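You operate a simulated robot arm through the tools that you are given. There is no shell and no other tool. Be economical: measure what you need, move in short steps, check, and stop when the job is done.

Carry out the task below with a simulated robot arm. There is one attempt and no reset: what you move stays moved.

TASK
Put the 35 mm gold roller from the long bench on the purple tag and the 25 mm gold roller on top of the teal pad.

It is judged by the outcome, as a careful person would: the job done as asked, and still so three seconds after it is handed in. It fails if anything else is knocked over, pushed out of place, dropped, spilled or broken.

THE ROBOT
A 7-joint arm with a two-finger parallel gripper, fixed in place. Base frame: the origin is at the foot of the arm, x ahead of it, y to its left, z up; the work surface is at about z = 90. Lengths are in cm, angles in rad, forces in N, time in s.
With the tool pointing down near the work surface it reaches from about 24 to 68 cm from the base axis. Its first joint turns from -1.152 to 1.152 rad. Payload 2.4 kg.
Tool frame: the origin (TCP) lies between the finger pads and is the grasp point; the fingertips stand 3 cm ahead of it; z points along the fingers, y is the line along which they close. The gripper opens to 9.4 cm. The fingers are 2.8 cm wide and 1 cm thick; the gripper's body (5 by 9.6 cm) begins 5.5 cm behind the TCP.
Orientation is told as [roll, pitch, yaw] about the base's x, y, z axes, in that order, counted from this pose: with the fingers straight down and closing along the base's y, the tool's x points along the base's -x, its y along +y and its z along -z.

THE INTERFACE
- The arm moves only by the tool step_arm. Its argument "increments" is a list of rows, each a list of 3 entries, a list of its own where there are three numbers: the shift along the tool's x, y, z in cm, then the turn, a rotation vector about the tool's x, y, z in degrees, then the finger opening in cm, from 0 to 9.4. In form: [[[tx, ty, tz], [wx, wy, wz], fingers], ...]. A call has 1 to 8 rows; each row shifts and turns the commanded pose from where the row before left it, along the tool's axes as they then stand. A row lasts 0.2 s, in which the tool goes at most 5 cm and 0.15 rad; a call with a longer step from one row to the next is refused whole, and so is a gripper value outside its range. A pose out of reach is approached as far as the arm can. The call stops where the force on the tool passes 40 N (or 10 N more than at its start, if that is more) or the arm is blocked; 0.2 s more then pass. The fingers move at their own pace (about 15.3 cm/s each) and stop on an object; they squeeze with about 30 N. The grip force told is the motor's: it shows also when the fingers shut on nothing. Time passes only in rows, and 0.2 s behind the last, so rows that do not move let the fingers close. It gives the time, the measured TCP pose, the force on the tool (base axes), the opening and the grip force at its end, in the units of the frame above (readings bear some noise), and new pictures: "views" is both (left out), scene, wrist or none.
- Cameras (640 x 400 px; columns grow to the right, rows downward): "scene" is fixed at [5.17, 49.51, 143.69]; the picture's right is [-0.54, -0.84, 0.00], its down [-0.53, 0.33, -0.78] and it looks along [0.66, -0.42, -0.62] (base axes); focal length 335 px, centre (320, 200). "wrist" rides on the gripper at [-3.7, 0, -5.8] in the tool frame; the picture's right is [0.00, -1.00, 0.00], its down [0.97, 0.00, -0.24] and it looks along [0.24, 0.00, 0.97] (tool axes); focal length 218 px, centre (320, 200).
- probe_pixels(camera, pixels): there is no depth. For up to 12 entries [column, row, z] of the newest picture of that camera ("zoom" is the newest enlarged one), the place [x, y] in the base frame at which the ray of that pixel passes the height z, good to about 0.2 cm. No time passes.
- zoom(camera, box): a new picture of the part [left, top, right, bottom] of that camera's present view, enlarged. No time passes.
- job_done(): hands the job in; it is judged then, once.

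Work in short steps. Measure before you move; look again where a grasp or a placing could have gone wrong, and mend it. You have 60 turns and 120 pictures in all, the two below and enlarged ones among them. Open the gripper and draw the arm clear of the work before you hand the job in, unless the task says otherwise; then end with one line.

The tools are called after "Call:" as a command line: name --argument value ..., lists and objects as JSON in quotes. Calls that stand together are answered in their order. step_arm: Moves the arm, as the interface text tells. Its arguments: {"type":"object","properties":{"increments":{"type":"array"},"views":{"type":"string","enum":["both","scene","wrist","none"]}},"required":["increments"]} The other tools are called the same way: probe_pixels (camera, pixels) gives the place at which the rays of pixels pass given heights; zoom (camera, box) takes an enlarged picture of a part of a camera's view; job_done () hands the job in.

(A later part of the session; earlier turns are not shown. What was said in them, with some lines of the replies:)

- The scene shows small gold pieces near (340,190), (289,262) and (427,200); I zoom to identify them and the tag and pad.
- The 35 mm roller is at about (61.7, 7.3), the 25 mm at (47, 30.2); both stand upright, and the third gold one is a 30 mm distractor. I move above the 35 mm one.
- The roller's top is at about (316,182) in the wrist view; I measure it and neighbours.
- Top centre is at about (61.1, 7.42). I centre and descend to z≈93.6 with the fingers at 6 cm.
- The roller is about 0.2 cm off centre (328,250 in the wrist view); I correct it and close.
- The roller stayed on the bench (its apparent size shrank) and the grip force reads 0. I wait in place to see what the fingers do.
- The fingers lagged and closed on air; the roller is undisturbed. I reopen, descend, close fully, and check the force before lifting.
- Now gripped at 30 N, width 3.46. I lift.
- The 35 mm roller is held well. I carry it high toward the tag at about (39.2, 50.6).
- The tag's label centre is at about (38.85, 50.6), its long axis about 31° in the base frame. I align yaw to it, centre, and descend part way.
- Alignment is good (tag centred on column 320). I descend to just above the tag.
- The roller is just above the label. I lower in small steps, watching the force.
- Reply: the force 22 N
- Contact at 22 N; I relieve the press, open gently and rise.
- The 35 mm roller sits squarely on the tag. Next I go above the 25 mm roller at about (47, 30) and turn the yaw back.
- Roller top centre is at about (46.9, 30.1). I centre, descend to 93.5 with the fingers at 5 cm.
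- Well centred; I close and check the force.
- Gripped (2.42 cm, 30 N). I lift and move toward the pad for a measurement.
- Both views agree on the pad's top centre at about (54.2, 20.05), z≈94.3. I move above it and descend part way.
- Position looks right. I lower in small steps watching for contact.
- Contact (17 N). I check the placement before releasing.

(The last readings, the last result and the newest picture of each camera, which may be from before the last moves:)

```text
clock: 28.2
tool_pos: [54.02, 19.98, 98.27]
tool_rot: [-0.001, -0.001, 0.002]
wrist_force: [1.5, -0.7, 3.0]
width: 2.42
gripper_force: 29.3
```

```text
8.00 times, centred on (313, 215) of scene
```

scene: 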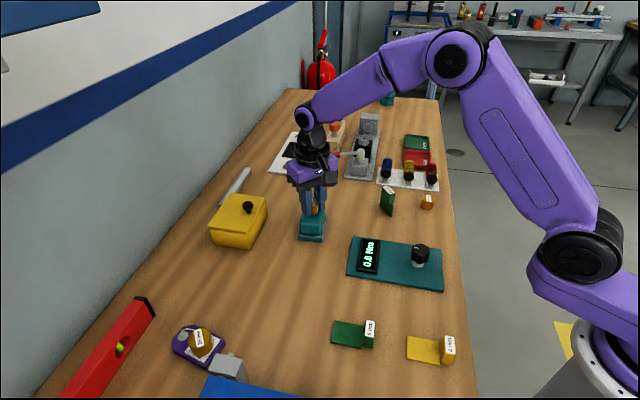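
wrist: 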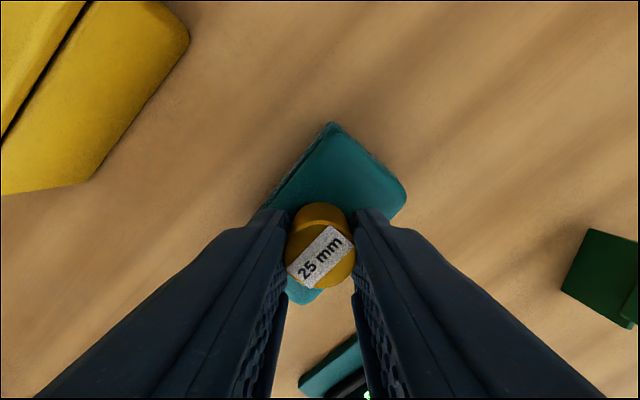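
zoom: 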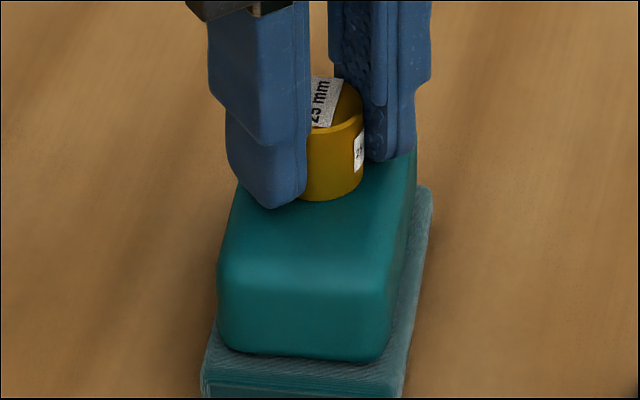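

The roller rests fully on the pad's flat top, well inside the edges. I release and rise.

Call:
step_arm --increments '[[[0, 0, 0], [0, 0, 0], 2.4], [[0, 0, 0], [0, 0, 0], 3.5], [[0, 0, 0], [0, 0, 0], 4.5], [[0, 0, 0], [0, 0, 0], 4.5], [[0, 0, -1.5], [0, 0, 0], 4.5], [[0, 0, -4], [0, 0, 0], 4.5], [[0, 0, -4], [0, 0, 0], 4.5], [[0, 0, -3], [0, 0, 0], 4.5]]'

Call:
step_arm --increments '[[[4, -2, 0], [0, 0, 0], 6], [[4, -2, 0], [0, 0, 0], 8], [[4, -2, 0], [0, 0, 0], 9.4], [[4, 0, 0], [0, 0, 0], 9.4], [[4, 0, 0], [0, 0, 0], 9.4], [[0, 0, 0], [0, 0, 0], 9.4]]'

Call:
zoom --camera "scene" --box '[273, 180, 353, 245]'

Call:
zoom --camera "scene" --box '[160, 310, 256, 370]'

```text
clock: 30.0
tool_pos: [54.01, 20.11, 110.72]
tool_rot: [0.001, 0.002, 0.0]
wrist_force: [0.0, -1.0, 0.5]
width: 4.51
gripper_force: 0.1
```

scene: 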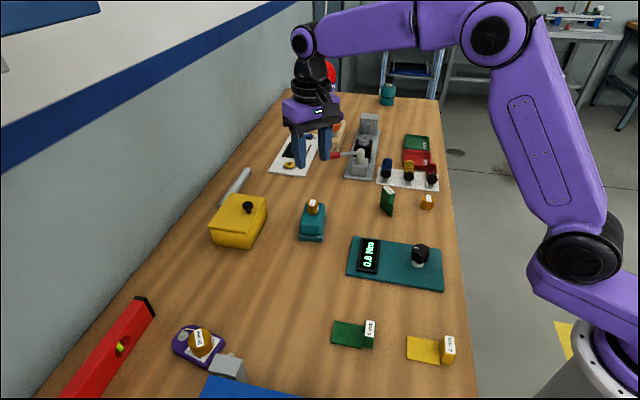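
wrist: 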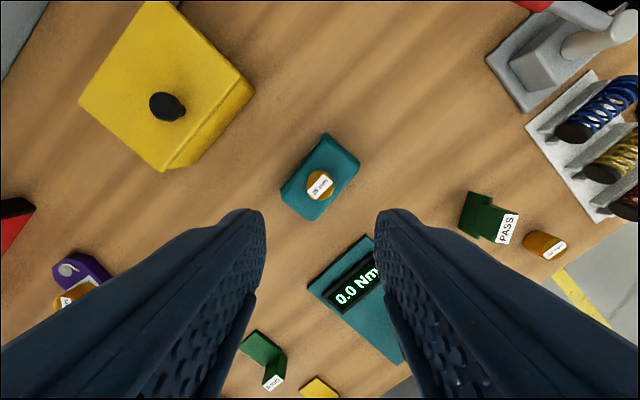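

```text
clock: 31.4
tool_pos: [33.91, 13.83, 111.02]
tool_rot: [0.0, 0.0, -0.001]
wrist_force: [0.6, -0.5, 0.8]
width: 9.39
gripper_force: 0.1
```

scene: 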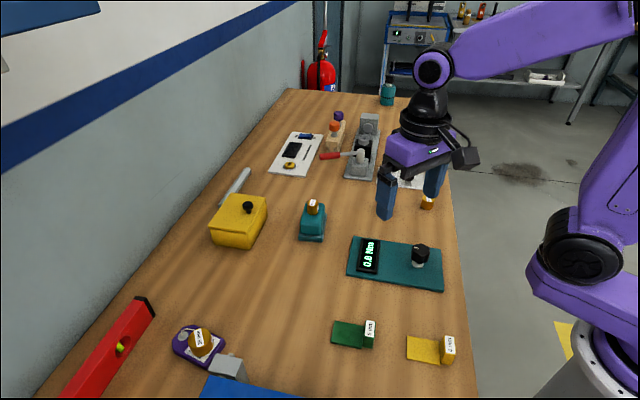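
wrist: 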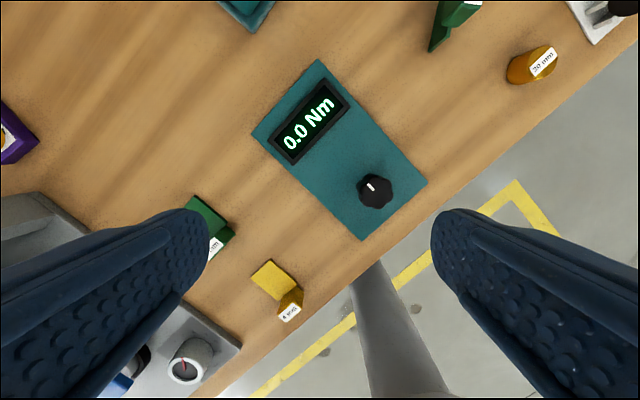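

```text
6.15 times, centred on (313, 212) of scene
```

zoom: 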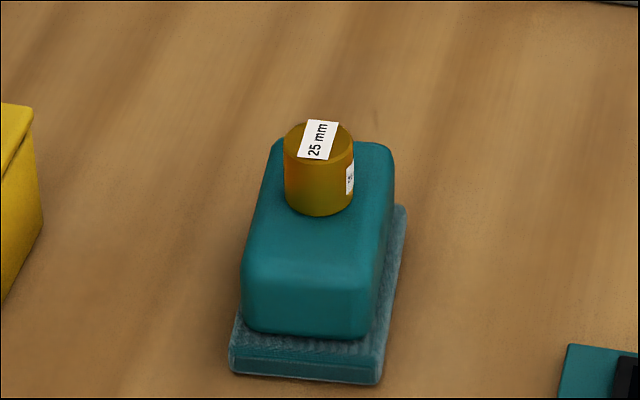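

```text
6.67 times, centred on (208, 340) of scene
```

zoom: 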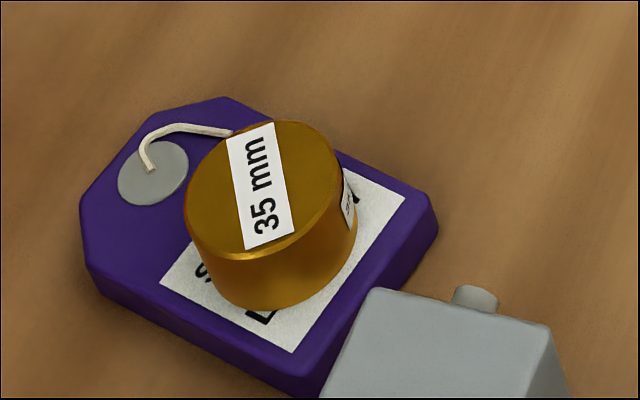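

Both rollers stand upright where asked, nothing else has moved, and the arm is clear with the gripper open.

Call:
job_done

```text
The job is handed in.
```

The 35 mm gold roller is on the purple tag and the 25 mm gold roller is on top of the teal pad, both upright; nothing else was moved.
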